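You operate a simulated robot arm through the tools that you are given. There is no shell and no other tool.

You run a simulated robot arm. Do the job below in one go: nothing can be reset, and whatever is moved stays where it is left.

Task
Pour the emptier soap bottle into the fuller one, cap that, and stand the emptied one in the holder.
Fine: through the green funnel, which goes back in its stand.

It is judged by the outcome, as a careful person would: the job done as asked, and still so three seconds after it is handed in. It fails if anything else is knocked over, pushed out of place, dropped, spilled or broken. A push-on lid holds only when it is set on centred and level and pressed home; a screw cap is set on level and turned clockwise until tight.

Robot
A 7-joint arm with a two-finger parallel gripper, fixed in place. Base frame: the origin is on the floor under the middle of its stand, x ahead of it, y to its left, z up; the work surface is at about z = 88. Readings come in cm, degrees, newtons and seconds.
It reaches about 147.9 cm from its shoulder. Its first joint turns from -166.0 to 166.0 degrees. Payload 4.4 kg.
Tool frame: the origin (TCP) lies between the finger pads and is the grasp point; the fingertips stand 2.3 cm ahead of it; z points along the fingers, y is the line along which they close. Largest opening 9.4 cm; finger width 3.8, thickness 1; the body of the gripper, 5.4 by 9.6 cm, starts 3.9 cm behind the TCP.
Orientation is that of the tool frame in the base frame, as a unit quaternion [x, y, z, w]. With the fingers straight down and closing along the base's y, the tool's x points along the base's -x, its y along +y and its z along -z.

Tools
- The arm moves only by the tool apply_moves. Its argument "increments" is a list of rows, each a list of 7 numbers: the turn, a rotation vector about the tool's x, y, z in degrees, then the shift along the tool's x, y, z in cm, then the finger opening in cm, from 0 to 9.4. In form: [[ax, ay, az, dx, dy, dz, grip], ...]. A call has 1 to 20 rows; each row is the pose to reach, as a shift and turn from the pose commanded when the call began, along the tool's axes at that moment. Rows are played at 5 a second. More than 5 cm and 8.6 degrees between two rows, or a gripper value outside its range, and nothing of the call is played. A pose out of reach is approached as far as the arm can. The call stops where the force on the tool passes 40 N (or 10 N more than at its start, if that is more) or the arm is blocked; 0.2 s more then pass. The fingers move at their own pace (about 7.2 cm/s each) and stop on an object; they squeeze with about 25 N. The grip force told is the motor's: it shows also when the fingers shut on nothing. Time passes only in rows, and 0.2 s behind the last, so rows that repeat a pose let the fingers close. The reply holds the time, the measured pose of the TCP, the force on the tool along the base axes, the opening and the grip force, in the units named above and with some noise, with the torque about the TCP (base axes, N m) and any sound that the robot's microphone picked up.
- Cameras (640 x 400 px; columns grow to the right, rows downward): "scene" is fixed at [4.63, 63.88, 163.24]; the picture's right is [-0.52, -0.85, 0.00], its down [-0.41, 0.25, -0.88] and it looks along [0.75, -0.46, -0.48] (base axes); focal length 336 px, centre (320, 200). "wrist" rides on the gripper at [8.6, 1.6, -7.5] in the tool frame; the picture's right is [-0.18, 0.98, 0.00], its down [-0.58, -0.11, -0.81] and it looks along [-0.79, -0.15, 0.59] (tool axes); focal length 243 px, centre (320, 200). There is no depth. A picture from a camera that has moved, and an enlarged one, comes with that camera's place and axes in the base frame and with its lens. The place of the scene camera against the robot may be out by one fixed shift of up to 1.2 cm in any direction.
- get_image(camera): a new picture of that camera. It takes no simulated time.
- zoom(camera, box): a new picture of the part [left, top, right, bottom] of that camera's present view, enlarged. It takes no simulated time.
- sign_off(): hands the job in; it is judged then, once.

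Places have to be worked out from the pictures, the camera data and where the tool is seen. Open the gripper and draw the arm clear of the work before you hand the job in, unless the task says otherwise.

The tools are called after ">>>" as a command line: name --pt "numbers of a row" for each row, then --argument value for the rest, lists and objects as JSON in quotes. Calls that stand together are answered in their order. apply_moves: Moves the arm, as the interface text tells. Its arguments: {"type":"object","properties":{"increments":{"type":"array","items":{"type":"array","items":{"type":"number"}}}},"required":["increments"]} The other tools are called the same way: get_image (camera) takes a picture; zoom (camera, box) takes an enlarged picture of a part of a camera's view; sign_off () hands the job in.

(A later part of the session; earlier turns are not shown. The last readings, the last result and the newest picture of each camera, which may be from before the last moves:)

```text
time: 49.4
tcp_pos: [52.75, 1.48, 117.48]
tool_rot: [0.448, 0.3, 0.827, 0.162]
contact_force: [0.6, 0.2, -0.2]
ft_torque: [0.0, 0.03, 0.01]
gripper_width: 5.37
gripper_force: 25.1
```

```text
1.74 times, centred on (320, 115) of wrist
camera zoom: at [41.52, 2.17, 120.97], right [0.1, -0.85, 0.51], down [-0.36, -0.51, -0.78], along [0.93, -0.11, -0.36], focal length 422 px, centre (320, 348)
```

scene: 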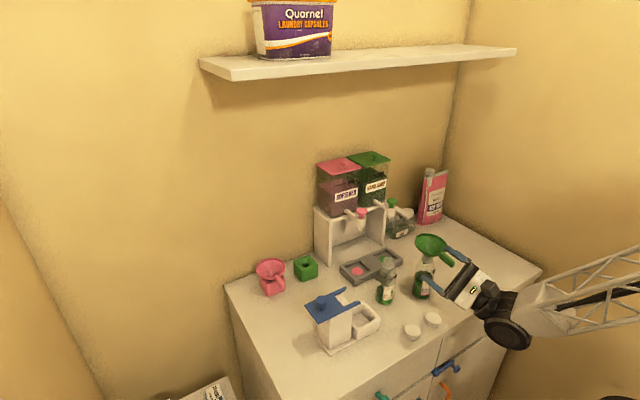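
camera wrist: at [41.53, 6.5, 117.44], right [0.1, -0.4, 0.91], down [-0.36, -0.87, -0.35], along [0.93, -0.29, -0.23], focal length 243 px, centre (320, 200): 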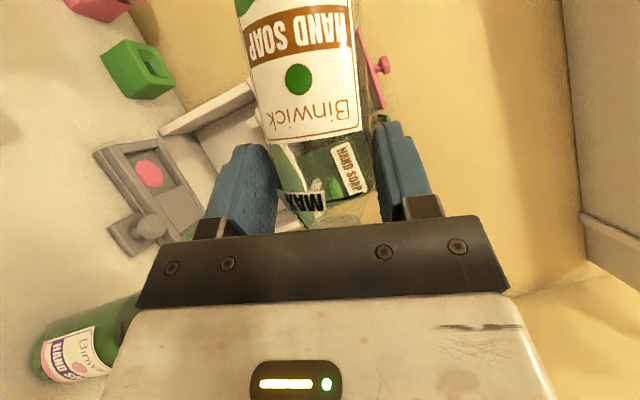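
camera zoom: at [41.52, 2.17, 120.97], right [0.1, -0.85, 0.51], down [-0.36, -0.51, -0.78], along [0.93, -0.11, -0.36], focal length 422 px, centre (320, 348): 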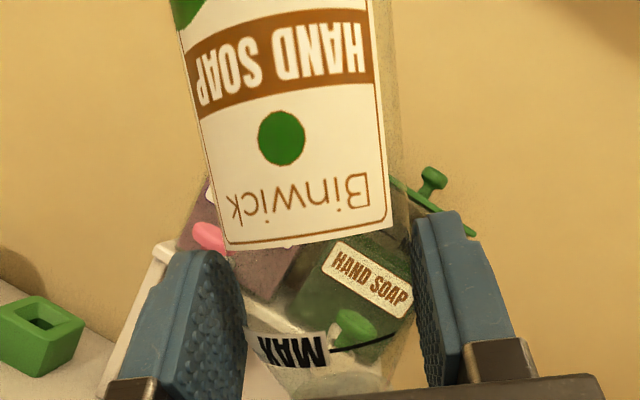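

E appears fully emptied. Checking the funnel bowl and the F level close up.

>>> zoom --camera "scene" --box '[415, 225, 465, 300]'

>>> zoom --camera "scene" --box '[445, 185, 485, 235]'

```text
5.33 times, centred on (440, 262) of scene
camera zoom: at [4.63, 63.88, 163.24], right [-0.52, -0.85, 0.0], down [-0.41, 0.25, -0.88], along [0.75, -0.46, -0.48], focal length 1790 px, centre (-320, -133)
```

zoom: 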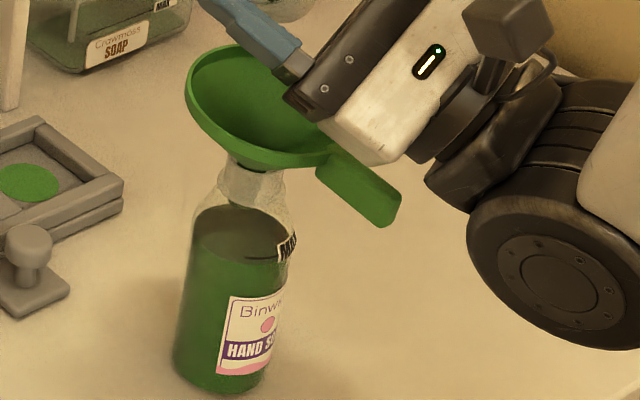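

```text
8.00 times, centred on (465, 210) of scene
camera zoom: at [4.63, 63.88, 163.24], right [-0.52, -0.85, 0.0], down [-0.41, 0.25, -0.88], along [0.75, -0.46, -0.48], focal length 2685 px, centre (-840, 120)
```

zoom: 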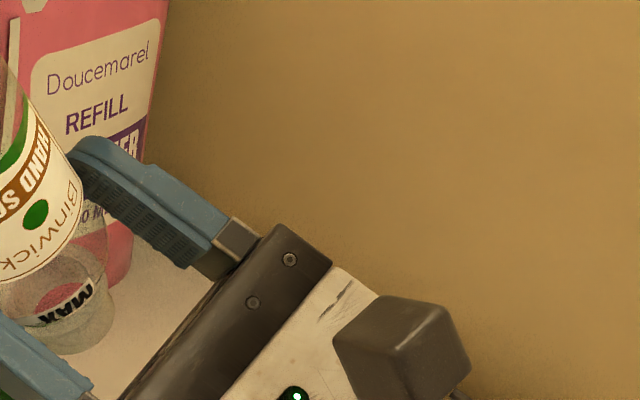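

F is filled to just about its MAX line and the funnel has drained. Rolling E back toward upright over the funnel, staying high.

>>> apply_moves --pt "4.36 0 -6.71 0.02 -0.34 0.02 4" --pt "8.72 0 -13.42 0.05 -0.69 0.03 4" --pt "13.1 0 -20.1 0.07 -1.03 0.05 4" --pt "17.4 0 -26.8 0.09 -1.38 0.06 4" --pt "21.8 0 -33.6 0.12 -1.72 0.08 4" --pt "26.2 0 -40.3 0.14 -2.07 0.09 4" --pt "30.5 0 -47 0.17 -2.41 0.11 4" --pt "34.9 0 -53.7 0.19 -2.76 0.12 4" --pt "39.2 0 -60.4 0.21 -3.1 0.14 4" --pt "43.6 0 -67.1 0.24 -3.45 0.15 4" --pt "43.6 0 -67.1 0.24 -3.45 0.15 4"

```text
time: 51.8
tcp_pos: [52.77, 4.4, 115.48]
tool_rot: [0.238, 0.761, 0.439, 0.414]
contact_force: [0.6, -0.2, 0.6]
ft_torque: [-0.02, 0.03, 0.0]
gripper_width: 5.34
gripper_force: 25.6
```

>>> apply_moves --pt "4.1 0 -6.3 0.24 0.14 0.78 4" --pt "8.2 0 -12.6 0.48 0.29 1.55 4" --pt "12.3 0 -18.9 0.72 0.43 2.33 4" --pt "16.4 0 -25.2 0.97 0.58 3.1 4" --pt "20.4 0 -31.4 1.21 0.72 3.88 4" --pt "24.5 0 -37.7 1.45 0.86 4.65 4" --pt "28.6 0 -44 1.69 1.0 5.43 4" --pt "32.7 0 -50.3 1.93 1.15 6.2 4" --pt "32.7 0 -50.3 1.93 1.15 6.2 4"

>>> get_image --camera "wrist"

>>> zoom --camera "scene" --box '[350, 180, 480, 300]'

```text
time: 53.8
tcp_pos: [56.98, 9.28, 114.07]
tool_rot: [0.0, 0.878, 0.0, 0.478]
contact_force: [0.4, -0.2, -1.7]
ft_torque: [-0.01, -0.08, -0.02]
gripper_width: 5.36
gripper_force: 24.9
```

```text
taken
camera wrist: at [45.7, 10.73, 110.83], right [0.1, 0.98, 0.15], down [-0.36, -0.11, 0.93], along [0.93, -0.15, 0.34], focal length 243 px, centre (320, 200)
```

wrist: 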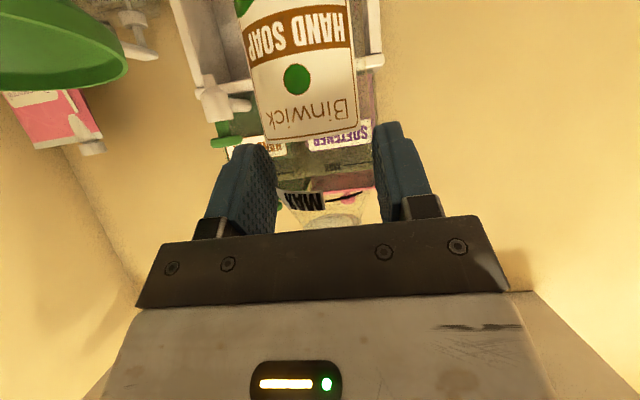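

```text
3.33 times, centred on (415, 240) of scene
camera zoom: at [4.63, 63.88, 163.24], right [-0.52, -0.85, 0.0], down [-0.41, 0.25, -0.88], along [0.75, -0.46, -0.48], focal length 1119 px, centre (3, 67)
```

zoom: 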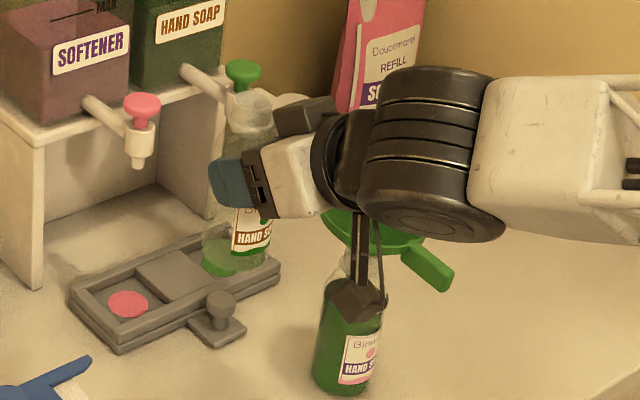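

E is upright again and empty (only the tray's green dot shows through it). Lowering it back to the table at its old spot.

>>> apply_moves --pt "0 0 0 3.35 0 2.18 4" --pt "0 0 0 6.71 0 4.36 4" --pt "0 0 0 10.06 0 6.54 4" --pt "0 0 0 12.0 0 7.8 4" --pt "0 0 0 13.0 0 8.44 4" --pt "0 0 0 13.34 0 8.66 4" --pt "0 0 0 13.34 0 8.66 4"

>>> zoom --camera "scene" --box '[350, 220, 480, 340]'

```text
time: 55.4
tcp_pos: [57.01, 9.22, 97.91]
tool_rot: [-0.001, 0.878, 0.001, 0.478]
contact_force: [-0.4, -0.5, -0.1]
ft_torque: [0.01, 0.06, 0.0]
gripper_width: 5.32
gripper_force: 24.5
```

```text
3.33 times, centred on (415, 280) of scene
camera zoom: at [4.63, 63.88, 163.24], right [-0.52, -0.85, 0.0], down [-0.41, 0.25, -0.88], along [0.75, -0.46, -0.48], focal length 1119 px, centre (3, -67)
```

zoom: 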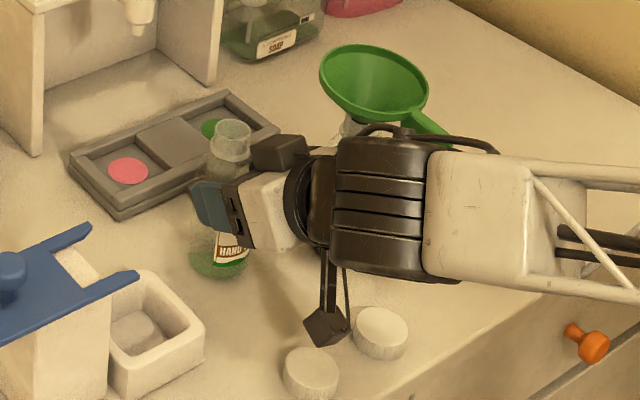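

No contact yet; easing down in small steps until the base touches.

>>> apply_moves --pt "0 0 0 0.084 0 0.054 4" --pt "0 0 0 0.168 0 0.11 4" --pt "0 0 0 0.25 0 0.163 4" --pt "0 0 0 0.25 0 0.163 4"

>>> zoom --camera "scene" --box '[380, 250, 420, 310]'

```text
time: 56.4
tcp_pos: [56.91, 9.23, 97.75]
tool_rot: [0.0, 0.878, 0.001, 0.478]
contact_force: [0.2, -0.1, 0.2]
ft_torque: [0.02, 0.04, 0.01]
gripper_width: 5.34
gripper_force: 25.2
```

```text
6.67 times, centred on (400, 280) of scene
camera zoom: at [4.63, 63.88, 163.24], right [-0.52, -0.85, 0.0], down [-0.41, 0.25, -0.88], along [0.75, -0.46, -0.48], focal length 2237 px, centre (-213, -333)
```

zoom: 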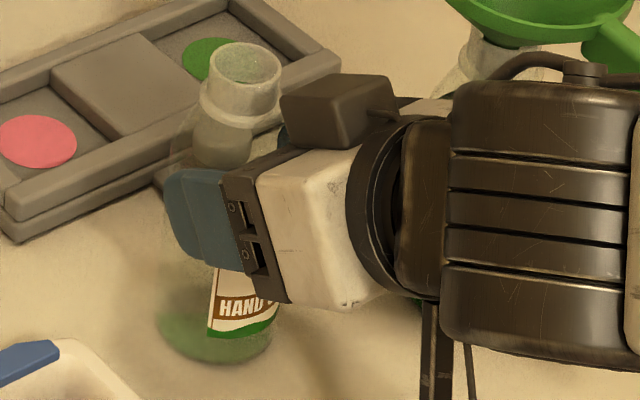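

>>> apply_moves --pt "0 0 0 0.084 0 0.054 4" --pt "0 0 0 0.168 0 0.11 4" --pt "0 0 0 0.168 0 0.11 4"

```text
time: 57.2
tcp_pos: [56.88, 9.25, 97.85]
tool_rot: [0.001, 0.878, 0.0, 0.478]
contact_force: [1.4, -1.4, 17.7]
ft_torque: [0.01, -0.31, -0.05]
gripper_width: 5.35
gripper_force: 25.2
```

Contact with the table (17.7 N up). I relieve slightly and open the fingers.

>>> apply_moves --pt "0 0 0 -0.126 0 -0.08 4" --pt "0 0 0 -0.126 0 -0.08 4" --pt "0 0 0 -0.126 0 -0.08 5.5" --pt "0 0 0 -0.126 0 -0.08 6.5" --pt "0 0 0 -0.126 0 -0.08 7.5" --pt "0 0 0 -0.126 0 -0.08 7.5"

>>> get_image --camera "wrist"

```text
time: 58.6
tcp_pos: [56.9, 9.19, 97.79]
tool_rot: [0.001, 0.879, 0.0, 0.477]
contact_force: [0.0, -0.5, -0.6]
ft_torque: [0.01, -0.02, -0.02]
gripper_width: 7.52
gripper_force: 0.0
```

```text
taken
camera wrist: at [45.7, 10.75, 94.58], right [0.1, 0.98, 0.16], down [-0.36, -0.11, 0.93], along [0.93, -0.15, 0.34], focal length 243 px, centre (320, 200)
```

wrist: 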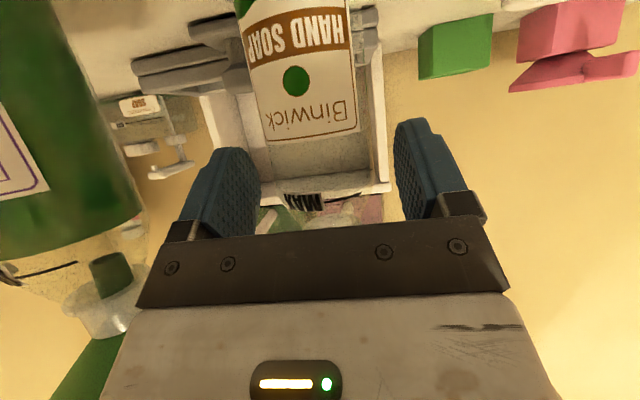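

E stands free. Backing the hand out the way it came in.

>>> apply_moves --pt "0 0 0 0 0 -3 7.5" --pt "0 0 0 0 0 -6 7.5" --pt "0 0 0 0 0 -9 7.5" --pt "0 0 0 0 0 -12 7.5" --pt "0 0 0 -3 0 -15 7.5" --pt "0 0 0 -7 0 -17 7.5" --pt "0 0 0 -10 0 -18 7.5" --pt "0 0 0 -10 0 -18 7.5"

>>> zoom --camera "scene" --box '[350, 220, 480, 340]'

```text
time: 60.4
tcp_pos: [47.2, 9.08, 115.97]
tool_rot: [-0.001, 0.878, 0.002, 0.478]
contact_force: [0.5, -0.4, 0.2]
ft_torque: [-0.02, 0.01, -0.01]
gripper_width: 7.5
gripper_force: 0.1
```

```text
3.33 times, centred on (415, 280) of scene
camera zoom: at [4.63, 63.88, 163.24], right [-0.52, -0.85, 0.0], down [-0.41, 0.25, -0.88], along [0.75, -0.46, -0.48], focal length 1119 px, centre (3, -67)
```

zoom: 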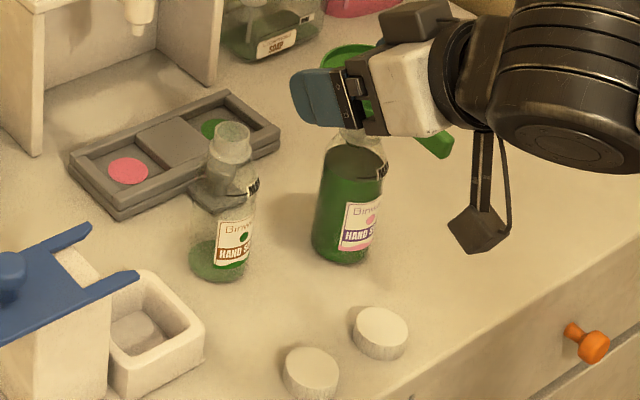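

E stands upright again; there's a greenish tint at its base, so I'll look closer for remaining soap.

>>> zoom --camera "scene" --box '[375, 250, 415, 310]'

```text
6.67 times, centred on (395, 280) of scene
camera zoom: at [4.63, 63.88, 163.24], right [-0.52, -0.85, 0.0], down [-0.41, 0.25, -0.88], along [0.75, -0.46, -0.48], focal length 2237 px, centre (-180, -333)
```

zoom: 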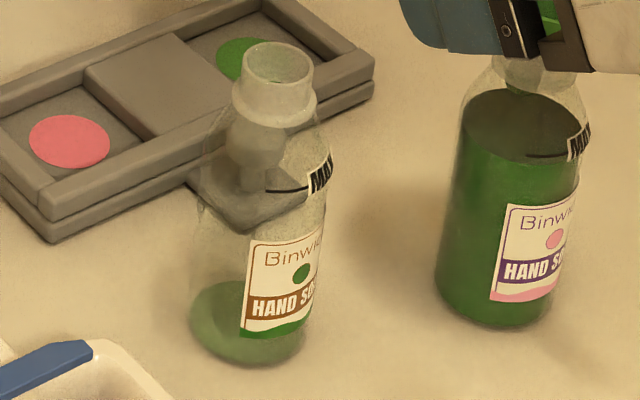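

A pale green pool remains at E's bottom. I'll bring the wrist camera in front of E to judge how much it is.

>>> apply_moves --pt "0 6.75 0 2.8 0 0.27 7.5" --pt "0 13.5 0 5.6 0 0.54 7.5" --pt "0 20.2 0 8.4 0 0.8 7.5" --pt "0 27 0 11.2 0 1.09 7.5" --pt "0 27 0 11.2 0 1.09 7.5"

>>> get_image --camera "wrist"

>>> zoom --camera "wrist" --box '[250, 40, 410, 180]'

```text
time: 61.6
tcp_pos: [41.97, 9.12, 105.77]
tool_rot: [0.0, 0.966, 0.001, 0.258]
contact_force: [-0.5, 0.3, 0.7]
ft_torque: [0.0, -0.01, -0.01]
gripper_width: 7.51
gripper_force: 0.0
```

```text
taken
camera wrist: at [30.59, 10.64, 108.06], right [0.16, 0.98, 0.09], down [0.1, -0.11, 0.99], along [0.98, -0.15, -0.12], focal length 243 px, centre (320, 200)
```

wrist: 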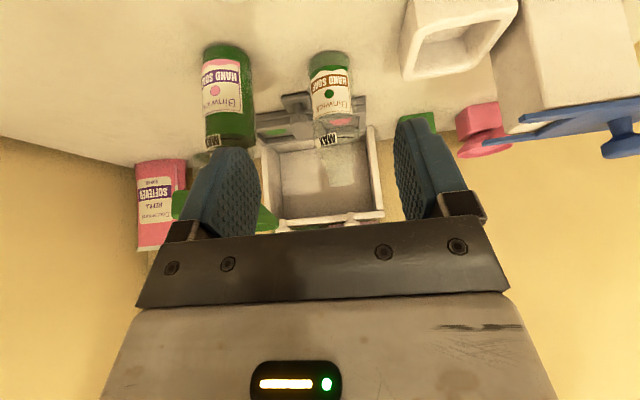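

```text
2.86 times, centred on (330, 110) of wrist
camera zoom: at [30.59, 10.64, 108.06], right [0.16, 0.98, 0.09], down [0.1, -0.11, 0.99], along [0.98, -0.15, -0.12], focal length 693 px, centre (291, 457)
```

zoom: 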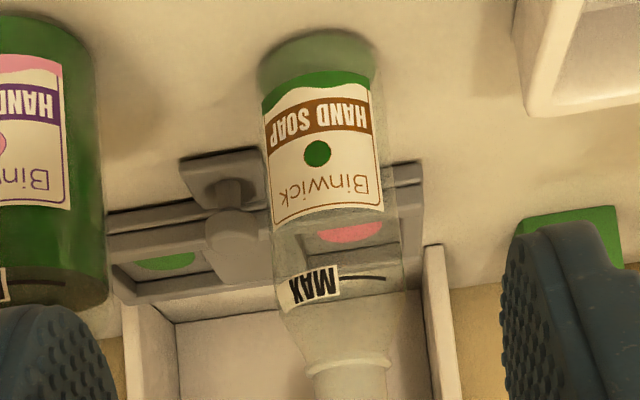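

>>> zoom --camera "wrist" --box '[305, 45, 360, 80]'

>>> zoom --camera "scene" --box '[375, 275, 405, 308]'

```text
11.43 times, centred on (332, 62) of wrist
camera zoom: at [30.59, 10.64, 108.06], right [0.16, 0.98, 0.09], down [0.1, -0.11, 0.99], along [0.98, -0.15, -0.12], focal length 2773 px, centre (177, 1771)
```

zoom: 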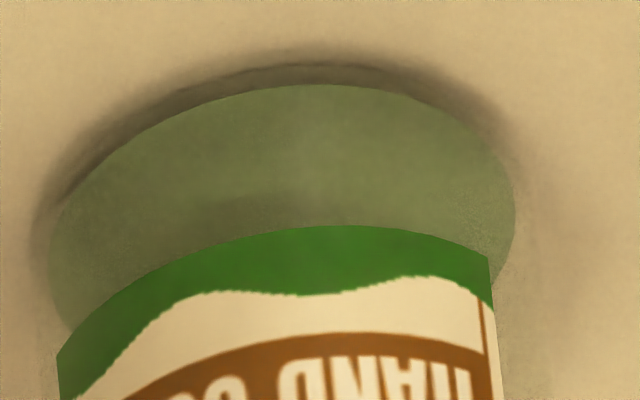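

```text
12.12 times, centred on (390, 292) of scene
camera zoom: at [4.63, 63.88, 163.24], right [-0.52, -0.85, 0.0], down [-0.41, 0.25, -0.88], along [0.75, -0.46, -0.48], focal length 4068 px, centre (-528, -909)
```

zoom: 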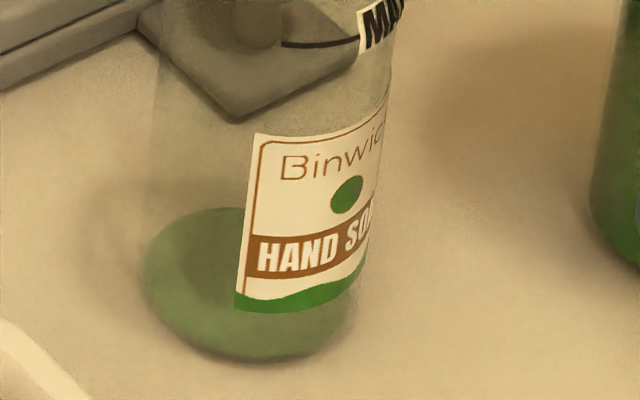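

Only a thin film disc is left on E's floor, but to be thorough I'll give it a second, longer drain while the funnel is still in place. First back to the standoff pose in front of E.

>>> apply_moves --pt "0 -6.75 0 -0.88 0.02 0.95 7.5" --pt "0 -13.5 0 -1.75 0.04 1.91 7.5" --pt "0 -20.2 0 -2.63 0.06 2.87 7.5" --pt "0 -27 0 -3.51 0.08 3.82 7.5" --pt "0 -27 0 -3.51 0.08 3.82 7.5"

>>> get_image --camera "wrist"

```text
time: 62.8
tcp_pos: [47.12, 9.15, 104.4]
tool_rot: [0.0, 0.878, 0.001, 0.479]
contact_force: [-0.2, -1.1, -0.2]
ft_torque: [0.04, 0.06, -0.03]
gripper_width: 7.51
gripper_force: 0.1
```

```text
taken
camera wrist: at [35.81, 10.79, 101.23], right [0.1, 0.98, 0.16], down [-0.36, -0.11, 0.93], along [0.93, -0.15, 0.34], focal length 243 px, centre (320, 200)
```

wrist: 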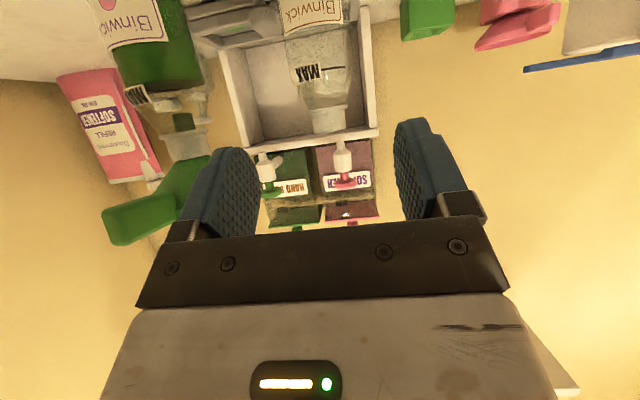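

Approach and grip E again.

>>> apply_moves --pt "0 0 0 0 0 3 7.5" --pt "0 0 0 0 0 6 7.5" --pt "0 0 0 0 0 9 7.5" --pt "0 0 0 0 0 11.8 7.5" --pt "0 0 0 0 0 11.8 7.5" --pt "0 0 0 0 0 11.8 6" --pt "0 0 0 0 0 11.8 5" --pt "0 0 0 0 0 11.8 4" --pt "0 0 0 0 0 11.8 4" --pt "0 0 0 0 0 11.8 4"

>>> get_image --camera "wrist"

```text
time: 65.0
tcp_pos: [56.95, 9.41, 97.95]
tool_rot: [0.0, 0.878, 0.001, 0.478]
contact_force: [0.3, 0.4, 0.1]
ft_torque: [-0.04, 0.02, -0.02]
gripper_width: 5.34
gripper_force: 24.9
```

```text
taken
camera wrist: at [45.67, 10.83, 94.81], right [0.1, 0.98, 0.16], down [-0.36, -0.11, 0.93], along [0.93, -0.15, 0.34], focal length 243 px, centre (320, 200)
```

wrist: 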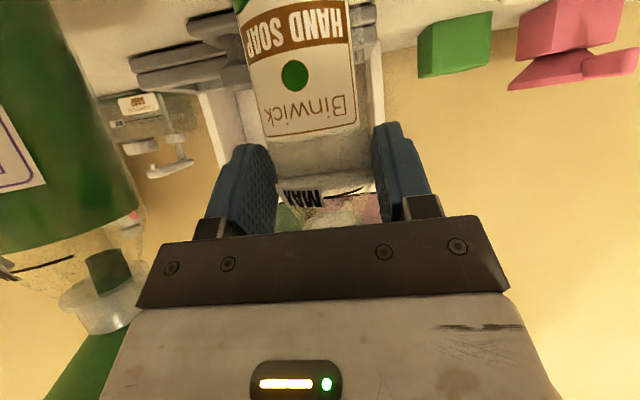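

Lift and tilt to 60° over the funnel again, on the same path as before.

>>> apply_moves --pt "0 0 0 -0.84 0 -0.54 4" --pt "0 0 0 -2.1 0 -1.36 4" --pt "0 0 0 -4.2 0 -2.72 4" --pt "0 0 0 -7.55 0 -4.9 4" --pt "0 0 0 -10.9 0 -7.08 4" --pt "0 0 0 -13.59 0 -8.82 4" --pt "-4.1 0 6.3 -13.31 -0.6 -9.25 4" --pt "-8.2 0 12.6 -13.03 -1.2 -9.69 4" --pt "-12.3 0 18.9 -12.74 -1.8 -10.12 4" --pt "-16.4 0 25.2 -12.46 -2.4 -10.56 4" --pt "-20.4 0 31.4 -12.18 -3.0 -10.99 4" --pt "-24.5 0 37.7 -11.89 -3.6 -11.43 4" --pt "-28.6 0 44 -11.61 -4.2 -11.87 4" --pt "-32.7 0 50.3 -11.33 -4.8 -12.3 4" --pt "-32.7 0 50.3 -11.33 -4.8 -12.3 4"

```text
time: 68.2
tcp_pos: [52.81, 4.54, 114.23]
tool_rot: [0.238, 0.76, 0.441, 0.413]
contact_force: [-0.7, 0.3, -1.3]
ft_torque: [-0.03, -0.02, 0.03]
gripper_width: 5.31
gripper_force: 24.8
out of reach, approached as far as the arm can: row 8, 9
```

Continuing the roll to 150° for the second drain, with a long hold.

>>> apply_moves --pt "-4.1 0 6.3 0 0 0 4" --pt "-8.2 0 12.6 0 0 0 4" --pt "-12.3 0 18.9 0 0 0 4" --pt "-16.3 0 25.2 0 0 0 4" --pt "-20.4 0 31.4 -0.38 0.23 -0.25 4" --pt "-24.5 0 37.7 -0.76 0.46 -0.49 4" --pt "-28.6 0 44 -1.35 0.78 -0.87 4" --pt "-32.7 0 50.3 -1.93 1.09 -1.26 4" --pt "-36.5 0 56.2 -2.5 1.19 -1.63 4" --pt "-40.3 0 62.1 -3.07 1.28 -2.0 4" --pt "-43.6 0 67.1 -3.56 1.36 -2.31 4" --pt "-46.3 0 71.3 -3.97 1.31 -2.58 4" --pt "-49 0 75.5 -4.38 1.25 -2.85 4" --pt "-49 0 75.5 -4.38 1.25 -2.85 4" --pt "-49 0 75.5 -4.38 1.25 -2.85 4" --pt "-49 0 75.5 -4.38 1.25 -2.85 4" --pt "-49 0 75.5 -4.38 1.25 -2.85 4" --pt "-49 0 75.5 -4.38 1.25 -2.85 4" --pt "-49 0 75.5 -4.38 1.25 -2.85 4" --pt "-49 0 75.5 -4.38 1.25 -2.85 4"

>>> zoom --camera "scene" --box '[400, 180, 490, 300]'

>>> get_image --camera "wrist"

```text
time: 72.4
tcp_pos: [52.65, 0.52, 117.82]
tool_rot: [0.46, 0.227, 0.849, 0.123]
contact_force: [0.4, 0.3, 0.1]
ft_torque: [0.02, 0.0, -0.02]
gripper_width: 5.33
gripper_force: 25.6
```

```text
3.33 times, centred on (445, 240) of scene
camera zoom: at [4.63, 63.88, 163.24], right [-0.52, -0.85, 0.0], down [-0.41, 0.25, -0.88], along [0.75, -0.46, -0.48], focal length 1119 px, centre (-97, 67)
```

zoom: 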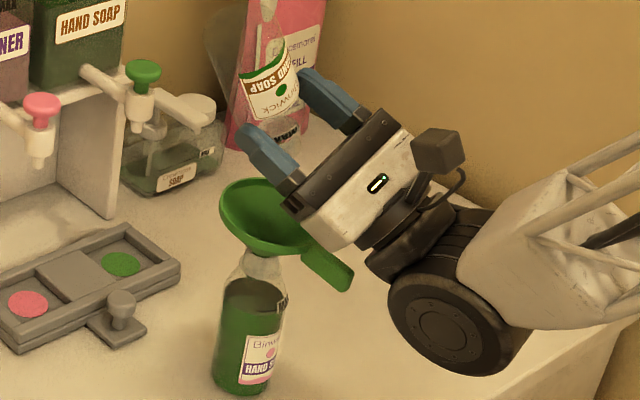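

```text
taken
camera wrist: at [41.52, 0.64, 121.46], right [0.1, -0.93, 0.36], down [-0.36, -0.37, -0.86], along [0.93, -0.04, -0.37], focal length 243 px, centre (320, 200)
```

wrist: 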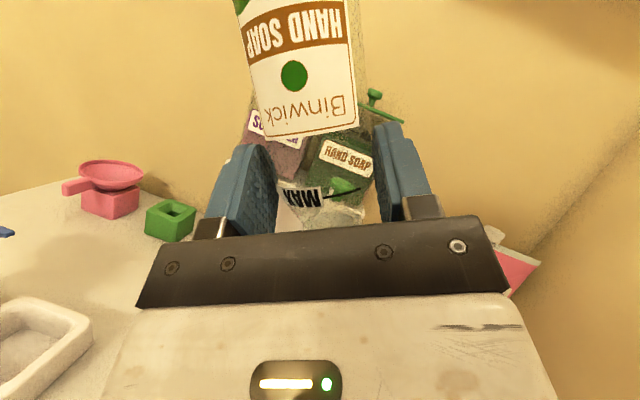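

>>> apply_moves --pt "0 0 0 0 0 0 4" --pt "0 0 0 0 0 0 4" --pt "0 0 0 0 0 0 4" --pt "0 0 0 0 0 0 4" --pt "0 0 0 0 0 0 4" --pt "0 0 0 0 0 0 4" --pt "0 0 0 0 0 0 4" --pt "0 0 0 0 0 0 4" --pt "0 0 0 0 0 0 4" --pt "0 0 0 0 0 0 4" --pt "0 0 0 0 0 0 4" --pt "0 0 0 0 0 0 4"

>>> zoom --camera "scene" --box '[440, 180, 490, 240]'

>>> zoom --camera "scene" --box '[410, 225, 460, 300]'

```text
time: 75.0
tcp_pos: [52.73, 0.56, 117.89]
tool_rot: [0.46, 0.227, 0.849, 0.124]
contact_force: [0.8, 0.1, -0.2]
ft_torque: [-0.02, 0.02, -0.01]
gripper_width: 5.3
gripper_force: 24.8
```

```text
6.67 times, centred on (465, 210) of scene
camera zoom: at [4.63, 63.88, 163.24], right [-0.52, -0.85, 0.0], down [-0.41, 0.25, -0.88], along [0.75, -0.46, -0.48], focal length 2237 px, centre (-647, 133)
```

zoom: 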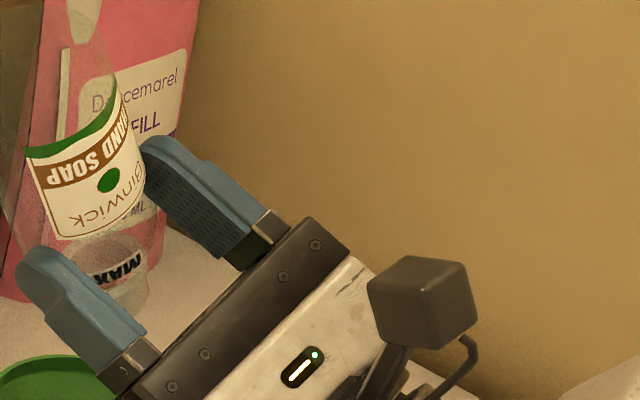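

```text
5.33 times, centred on (435, 262) of scene
camera zoom: at [4.63, 63.88, 163.24], right [-0.52, -0.85, 0.0], down [-0.41, 0.25, -0.88], along [0.75, -0.46, -0.48], focal length 1790 px, centre (-293, -133)
```

zoom: 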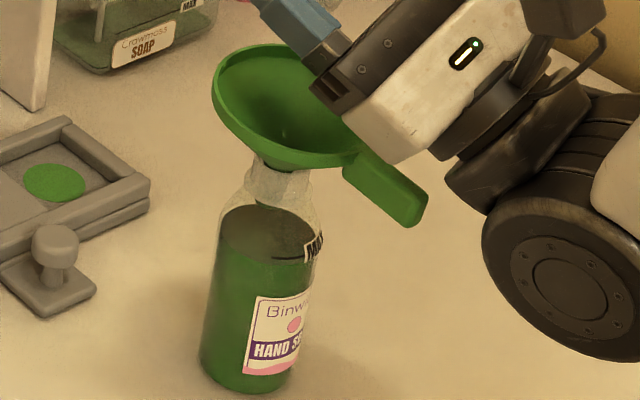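

No stream remains; only a clinging film. Rolling E back upright and away from the funnel.

>>> apply_moves --pt "4.46 0 -6.86 0 -0.42 0 4" --pt "8.91 0 -13.72 -0.01 -0.83 -0.01 4" --pt "13.37 0 -20.59 -0.01 -1.25 -0.01 4" --pt "17.82 0 -27.45 -0.02 -1.67 -0.01 4" --pt "22.28 0 -34.3 -0.02 -2.09 -0.02 4" --pt "26.74 0 -41.18 -0.03 -2.5 -0.02 4" --pt "31.2 0 -48.06 -0.03 -2.92 -0.02 4" --pt "35.64 0 -54.9 -0.04 -3.34 -0.03 4" --pt "40.1 0 -61.7 -0.04 -3.75 -0.03 4" --pt "44.55 0 -68.6 -0.05 -4.17 -0.03 4" --pt "49 0 -75.5 -0.05 -4.59 -0.03 4" --pt "53.1 0 -81.8 -0.23 -5.19 0.49 4" --pt "57.2 0 -88.1 -0.4 -5.79 1.02 4" --pt "61.3 0 -94.4 -0.57 -6.4 1.54 4" --pt "65.35 0 -100.6 -0.74 -7 2.07 4" --pt "69.4 0 -106.9 -0.91 -7.6 2.59 4" --pt "73.5 0 -113.2 -1.08 -8.2 3.12 4" --pt "77.6 0 -119.5 -1.25 -8.81 3.64 4" --pt "81.7 0 -125.8 -1.42 -9.41 4.17 4" --pt "81.7 0 -125.8 -1.42 -9.41 4.17 4"

>>> zoom --camera "scene" --box '[350, 180, 480, 300]'

```text
time: 79.2
tcp_pos: [57.03, 9.32, 114.02]
tool_rot: [0.001, 0.878, 0.0, 0.478]
contact_force: [0.2, 0.1, -2.3]
ft_torque: [0.03, -0.05, -0.01]
gripper_width: 5.32
gripper_force: 24.6
```

```text
3.33 times, centred on (415, 240) of scene
camera zoom: at [4.63, 63.88, 163.24], right [-0.52, -0.85, 0.0], down [-0.41, 0.25, -0.88], along [0.75, -0.46, -0.48], focal length 1119 px, centre (3, 67)
```

zoom: 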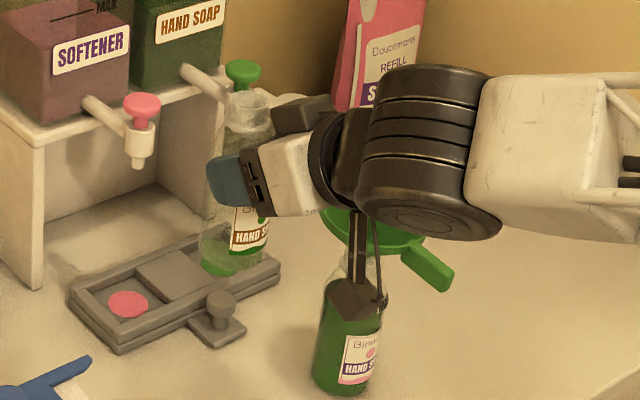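

Upright again. Lowering E back to the table.

>>> apply_moves --pt "0 0 0 3.35 0 2.18 4" --pt "0 0 0 6.71 0 4.36 4" --pt "0 0 0 10.06 0 6.54 4" --pt "0 0 0 12.0 0 7.8 4" --pt "0 0 0 13.0 0 8.44 4" --pt "0 0 0 13.29 0 8.63 4" --pt "0 0 0 13.29 0 8.63 4"

```text
time: 80.8
tcp_pos: [56.99, 9.37, 98.16]
tool_rot: [-0.001, 0.878, 0.001, 0.478]
contact_force: [-0.2, 0.5, -0.8]
ft_torque: [-0.01, 0.0, 0.01]
gripper_width: 5.32
gripper_force: 25.3
```

>>> apply_moves --pt "0 0 0 0.084 0 0.054 4" --pt "0 0 0 0.168 0 0.11 4" --pt "0 0 0 0.168 0 0.11 4"

```text
time: 81.6
tcp_pos: [56.95, 9.36, 97.87]
tool_rot: [0.0, 0.879, 0.001, 0.478]
contact_force: [-0.4, 0.2, -1.1]
ft_torque: [0.01, -0.02, -0.01]
gripper_width: 5.36
gripper_force: 25.4
```

Still no contact; a little further in small steps.

>>> apply_moves --pt "0 0 0 0.084 0 0.054 4" --pt "0 0 0 0.126 0 0.08 4" --pt "0 0 0 0.126 0 0.08 4"

```text
time: 82.4
tcp_pos: [56.96, 9.37, 97.97]
tool_rot: [0.001, 0.878, 0.0, 0.478]
contact_force: [1.1, -1.0, 9.1]
ft_torque: [0.04, -0.14, -0.07]
gripper_width: 5.35
gripper_force: 25.0
```

E touches the table (9 N). Releasing and backing out to a high pose.

>>> apply_moves --pt "0 0 0 -0.05 0 -0.03 4" --pt "0 0 0 -0.05 0 -0.03 5.5" --pt "0 0 0 -0.05 0 -0.03 6.5" --pt "0 0 0 -0.05 0 -0.03 7.5" --pt "0 0 0 -0.05 0 -0.03 7.5" --pt "0 0 0 0 0 -3 7.5" --pt "0 0 0 0 0 -6 7.5" --pt "0 0 0 0 0 -9 7.5" --pt "0 0 0 0 0 -12 7.5" --pt "0 0 0 -3 0 -15 7.5" --pt "0 0 0 -7 0 -17 7.5" --pt "0 0 0 -10 0 -18 7.5" --pt "0 0 0 -10 0 -18 7.5"

>>> zoom --camera "scene" --box '[350, 220, 480, 340]'

>>> zoom --camera "scene" --box '[375, 275, 405, 308]'

```text
time: 85.2
tcp_pos: [47.39, 9.29, 116.05]
tool_rot: [0.0, 0.878, 0.001, 0.478]
contact_force: [0.9, -0.3, 0.1]
ft_torque: [0.01, 0.0, 0.03]
gripper_width: 7.52
gripper_force: 0.1
```

```text
3.33 times, centred on (415, 280) of scene
camera zoom: at [4.63, 63.88, 163.24], right [-0.52, -0.85, 0.0], down [-0.41, 0.25, -0.88], along [0.75, -0.46, -0.48], focal length 1119 px, centre (3, -67)
```

zoom: 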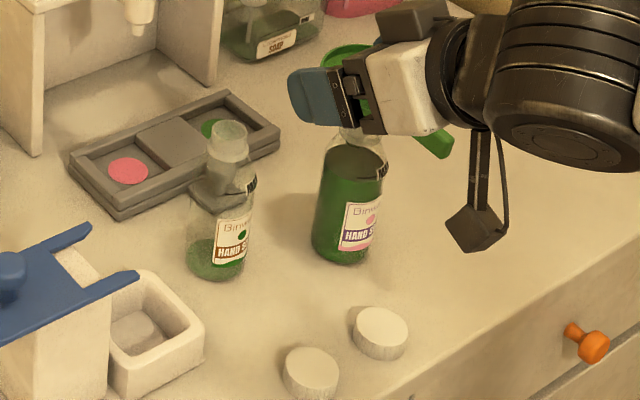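

```text
12.12 times, centred on (390, 292) of scene
camera zoom: at [4.63, 63.88, 163.24], right [-0.52, -0.85, 0.0], down [-0.41, 0.25, -0.88], along [0.75, -0.46, -0.48], focal length 4068 px, centre (-528, -909)
```

zoom: 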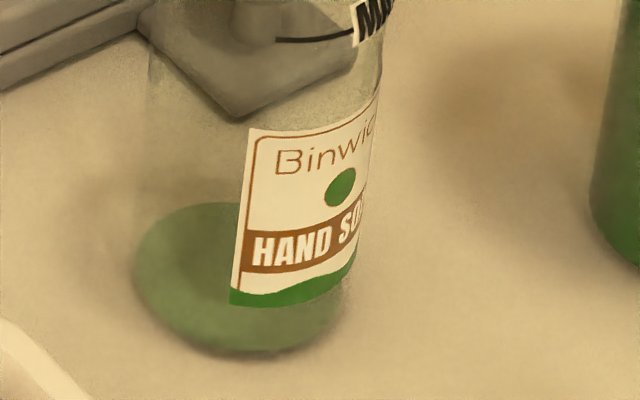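

The film is unchanged, so E is as empty as it gets. Next I go vertical again above the funnel handle to take the funnel off.

>>> apply_moves --pt "0 7.1 0 0.09 -1.4 -0.6 7" --pt "0 14.2 0 0.18 -2.8 -1.2 6" --pt "0 21.4 0 0.27 -4.2 -1.8 5" --pt "0 28.5 0 0.36 -5.6 -2.4 4.5" --pt "0 35.6 0 0.45 -7 -3 4.5" --pt "0 42.8 0 0.54 -8.4 -3.6 4.5" --pt "0 49.9 0 0.63 -9.8 -4.2 4.5" --pt "0 57 0 0.72 -11.2 -4.78 4.5" --pt "0 57 0 0.72 -11.2 -4.78 4.5"

>>> get_image --camera "wrist"

>>> zoom --camera "wrist" --box '[260, 60, 420, 220]'

>>> zoom --camera "scene" --box '[400, 190, 480, 290]'

```text
time: 87.2
tcp_pos: [42.89, -1.97, 118.1]
tool_rot: [0.0, 1.0, 0.001, 0.0]
contact_force: [-0.4, 0.0, 0.4]
ft_torque: [0.01, 0.01, -0.01]
gripper_width: 4.51
gripper_force: 0.0
```

```text
taken
camera wrist: at [34.03, -0.41, 125.57], right [0.18, 0.98, 0.0], down [0.58, -0.11, 0.81], along [0.79, -0.15, -0.59], focal length 243 px, centre (320, 200)
```

wrist: 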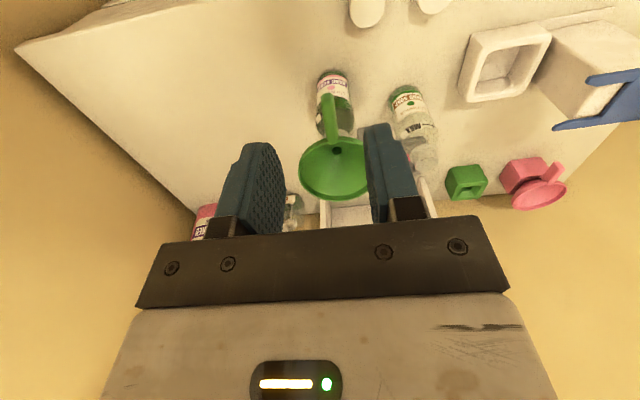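

```text
2.50 times, centred on (340, 140) of wrist
camera zoom: at [34.03, -0.41, 125.57], right [0.18, 0.98, 0.0], down [0.58, -0.11, 0.81], along [0.79, -0.15, -0.59], focal length 606 px, centre (270, 350)
```

zoom: 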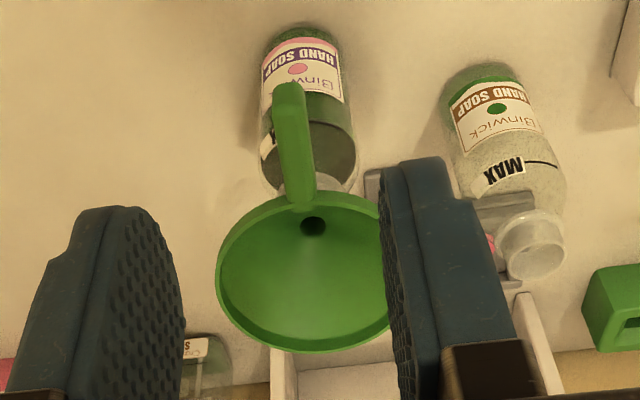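

```text
4.00 times, centred on (440, 240) of scene
camera zoom: at [4.63, 63.88, 163.24], right [-0.52, -0.85, 0.0], down [-0.41, 0.25, -0.88], along [0.75, -0.46, -0.48], focal length 1342 px, centre (-160, 40)
```

zoom: 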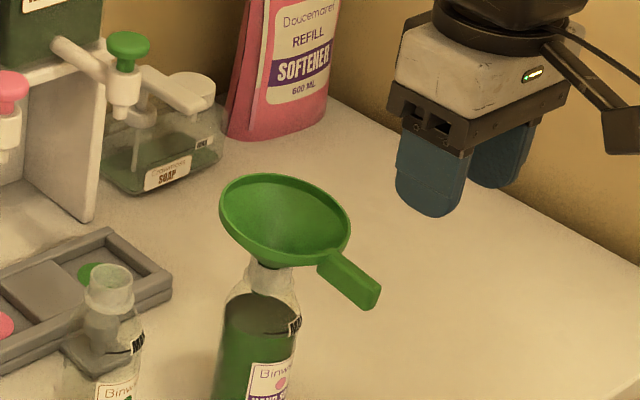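

The handle droops about 7°, centred near (46.5, −1.93, 105.7). I'll match the gripper's tilt by −7° and come down over it.

>>> apply_moves --pt "0 -2 0 -1.2 0.02 2.7 4.5" --pt "0 -4.5 0 -2.4 0.03 5.4 4.5" --pt "0 -7 0 -3.6 0.04 8.1 4.5" --pt "0 -7 0 -3.6 0.04 8.1 4.5"

>>> get_image --camera "wrist"

>>> zoom --camera "scene" --box '[410, 215, 460, 275]'

```text
time: 88.2
tcp_pos: [46.5, -1.89, 109.87]
tool_rot: [-0.001, 0.998, 0.0, 0.062]
contact_force: [-0.2, 0.2, -0.1]
ft_torque: [-0.01, 0.05, -0.03]
gripper_width: 4.49
gripper_force: 0.0
```

```text
taken
camera wrist: at [36.75, -0.42, 116.36], right [0.18, 0.98, 0.02], down [0.48, -0.11, 0.87], along [0.86, -0.15, -0.49], focal length 243 px, centre (320, 200)
```

wrist: 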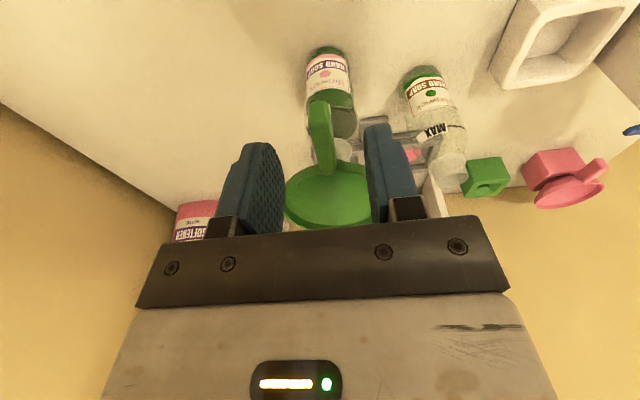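

```text
6.67 times, centred on (435, 245) of scene
camera zoom: at [4.63, 63.88, 163.24], right [-0.52, -0.85, 0.0], down [-0.41, 0.25, -0.88], along [0.75, -0.46, -0.48], focal length 2237 px, centre (-447, -100)
```

zoom: 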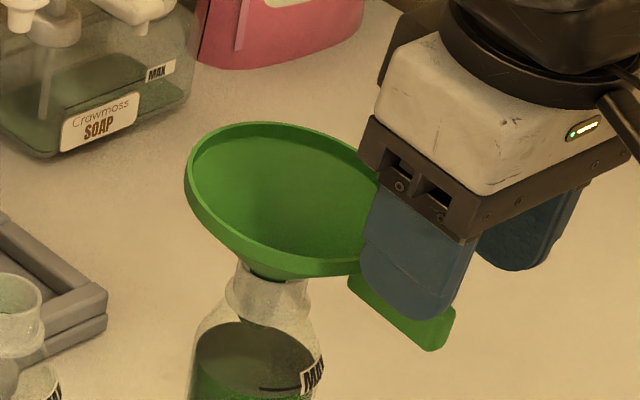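

The handle is centred between the fingers. Lowering 4.3 cm and closing on it.

>>> apply_moves --pt "0 0 0 0.18 0 1.45 4.5" --pt "0 0 0 0.36 0 2.9 4.5" --pt "0 0 0 0.52 0 4.27 4.5" --pt "0 0 0 0.52 0 4.27 4.5"

>>> zoom --camera "wrist" --box '[230, 90, 430, 240]'

>>> zoom --camera "scene" --box '[410, 215, 460, 275]'

```text
time: 89.2
tcp_pos: [46.58, -1.96, 105.66]
tool_rot: [0.0, 0.998, 0.001, 0.062]
contact_force: [-0.2, 0.1, -1.1]
ft_torque: [0.02, -0.01, -0.02]
gripper_width: 4.48
gripper_force: 0.0
```

```text
2.67 times, centred on (330, 165) of wrist
camera zoom: at [36.84, -0.43, 112.06], right [0.18, 0.98, 0.02], down [0.48, -0.11, 0.87], along [0.86, -0.15, -0.49], focal length 647 px, centre (293, 293)
```

zoom: 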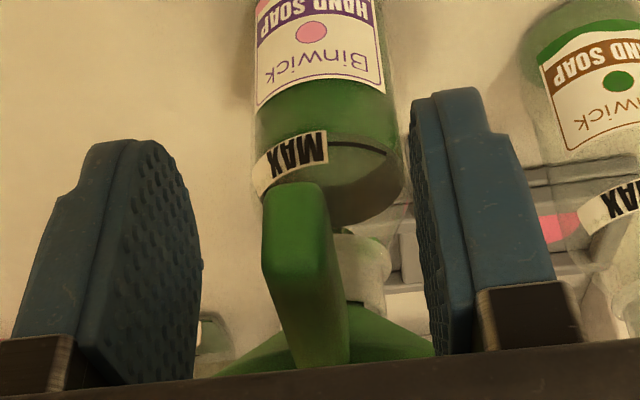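

```text
6.67 times, centred on (435, 245) of scene
camera zoom: at [4.63, 63.88, 163.24], right [-0.52, -0.85, 0.0], down [-0.41, 0.25, -0.88], along [0.75, -0.46, -0.48], focal length 2237 px, centre (-447, -100)
```

zoom: 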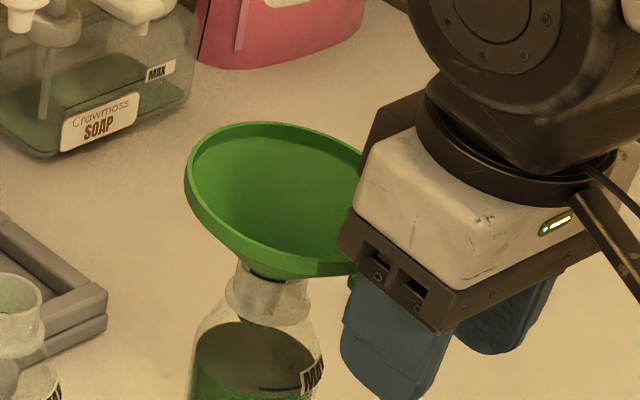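

The handle sits between the pads as before. Closing.

>>> apply_moves --pt "0 0 0 0 0 0 3" --pt "0 0 0 0 0 0 1.8" --pt "0 0 0 0 0 0 0.5" --pt "0 0 0 0 0 0 0.5" --pt "0 0 0 0 0 0 0.5"

>>> zoom --camera "scene" --box '[400, 215, 460, 310]'

```text
time: 90.4
tcp_pos: [46.53, -1.99, 105.64]
tool_rot: [0.0, 0.998, 0.001, 0.062]
contact_force: [-0.4, -0.4, 0.1]
ft_torque: [0.02, -0.04, -0.06]
gripper_width: 1.11
gripper_force: 25.0
```

```text
4.21 times, centred on (430, 262) of scene
camera zoom: at [4.63, 63.88, 163.24], right [-0.52, -0.85, 0.0], down [-0.41, 0.25, -0.88], along [0.75, -0.46, -0.48], focal length 1413 px, centre (-143, -63)
```

zoom: 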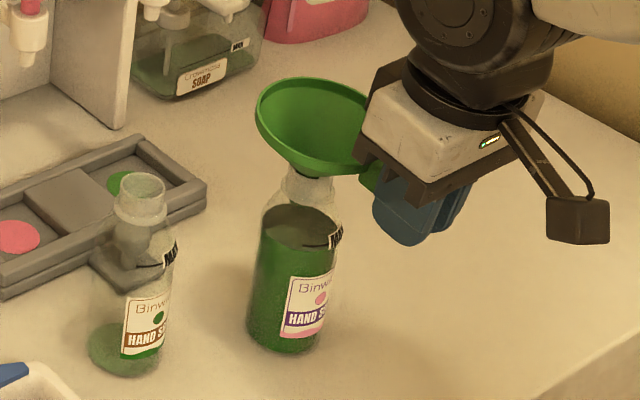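

Gripped (1.11 cm). Lifting along the stem's own axis, slowly at first.

>>> apply_moves --pt "0 0 0 0 0 -0.5 0.5" --pt "0 0 0 0 0 -1.2 0.5" --pt "0 0 0 0 0 -2.2 0.5" --pt "0 0 0 0 0 -3.5 0.5" --pt "0 0 0 0 0 -5 0.5" --pt "0 0 0 0 0 -5 0.5"

>>> zoom --camera "scene" --box '[400, 200, 460, 310]'

```text
time: 91.8
tcp_pos: [46.01, -1.92, 110.65]
tool_rot: [0.0, 0.998, 0.002, 0.061]
contact_force: [0.7, 0.6, -0.7]
ft_torque: [0.04, 0.03, 0.01]
gripper_width: 1.1
gripper_force: 25.1
```

```text
3.64 times, centred on (430, 255) of scene
camera zoom: at [4.63, 63.88, 163.24], right [-0.52, -0.85, 0.0], down [-0.41, 0.25, -0.88], along [0.75, -0.46, -0.48], focal length 1220 px, centre (-80, 0)
```

zoom: 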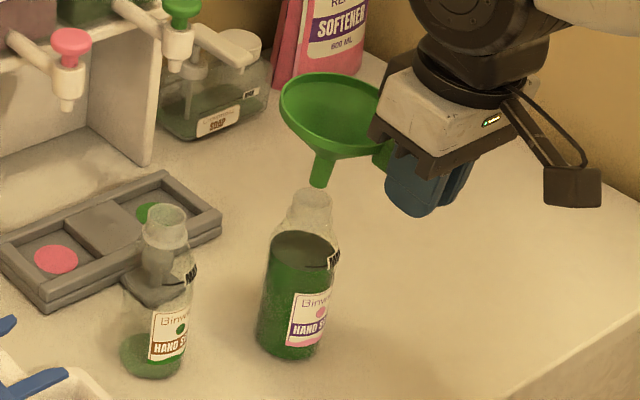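

The funnel came off cleanly and F stands. I level the funnel and raise it, pausing over F for any drip.

>>> apply_moves --pt "0 2 0 -0.4 0 -2 0.5" --pt "0 4.5 0 -0.8 0 -4 0.5" --pt "0 7 0 -1.47 0 -7.88 0.5" --pt "0 7 0 -1.47 0 -7.88 0.5" --pt "0 7 0 -1.47 0 -7.88 0.5" --pt "0 7 0 -1.47 0 -7.88 0.5"

>>> zoom --camera "scene" --box '[400, 180, 460, 230]'

>>> get_image --camera "wrist"

```text
time: 93.2
tcp_pos: [46.37, -1.89, 118.71]
tool_rot: [-0.001, 1.0, 0.001, 0.001]
contact_force: [0.2, 0.8, -0.4]
ft_torque: [-0.01, 0.07, 0.0]
gripper_width: 1.11
gripper_force: 24.5
```

```text
8.00 times, centred on (430, 205) of scene
camera zoom: at [4.63, 63.88, 163.24], right [-0.52, -0.85, 0.0], down [-0.41, 0.25, -0.88], along [0.75, -0.46, -0.48], focal length 2685 px, centre (-560, 160)
```

zoom: 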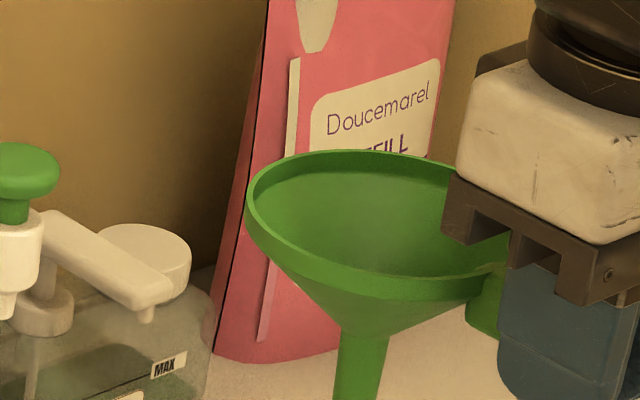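

```text
taken
camera wrist: at [37.55, -0.45, 126.12], right [0.18, 0.98, 0.0], down [0.58, -0.11, 0.81], along [0.79, -0.15, -0.59], focal length 243 px, centre (320, 200)
```

wrist: 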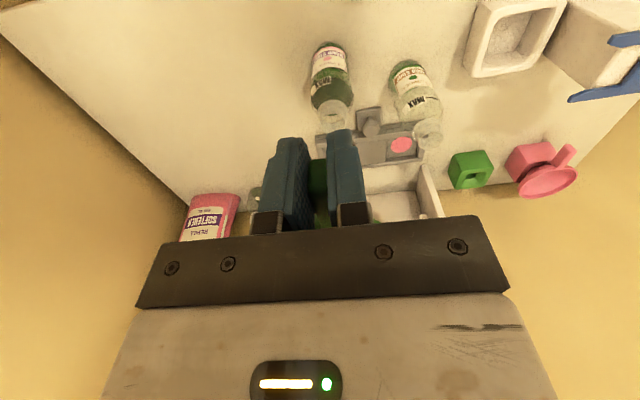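

Let me take the same zoom as on the first carry to compare the funnel's pose in the hand.

>>> zoom --camera "scene" --box '[400, 190, 460, 230]'

```text
10.00 times, centred on (430, 210) of scene
camera zoom: at [4.63, 63.88, 163.24], right [-0.52, -0.85, 0.0], down [-0.41, 0.25, -0.88], along [0.75, -0.46, -0.48], focal length 3356 px, centre (-780, 100)
```

zoom: 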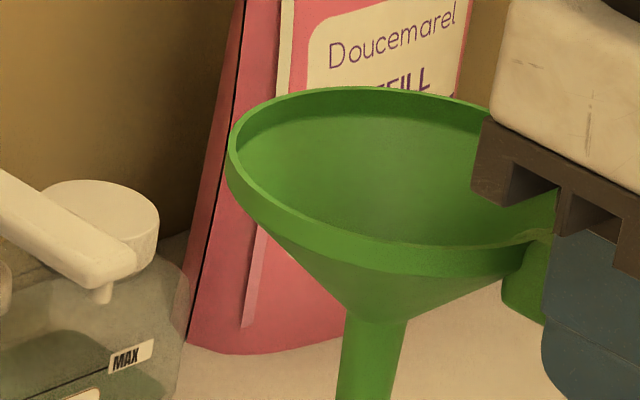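

>>> zoom --camera "scene" --box '[400, 200, 460, 240]'

```text
10.00 times, centred on (430, 220) of scene
camera zoom: at [4.63, 63.88, 163.24], right [-0.52, -0.85, 0.0], down [-0.41, 0.25, -0.88], along [0.75, -0.46, -0.48], focal length 3356 px, centre (-780, 0)
```

zoom: 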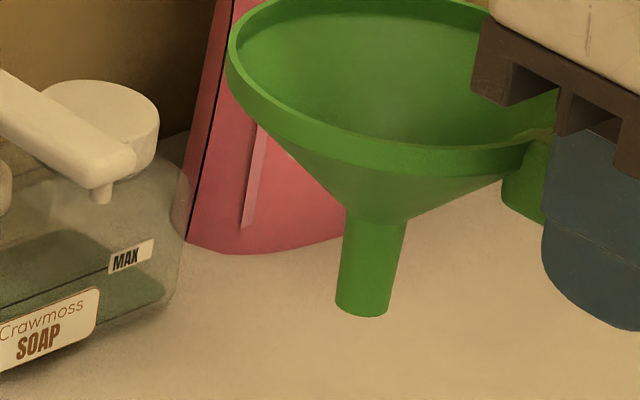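

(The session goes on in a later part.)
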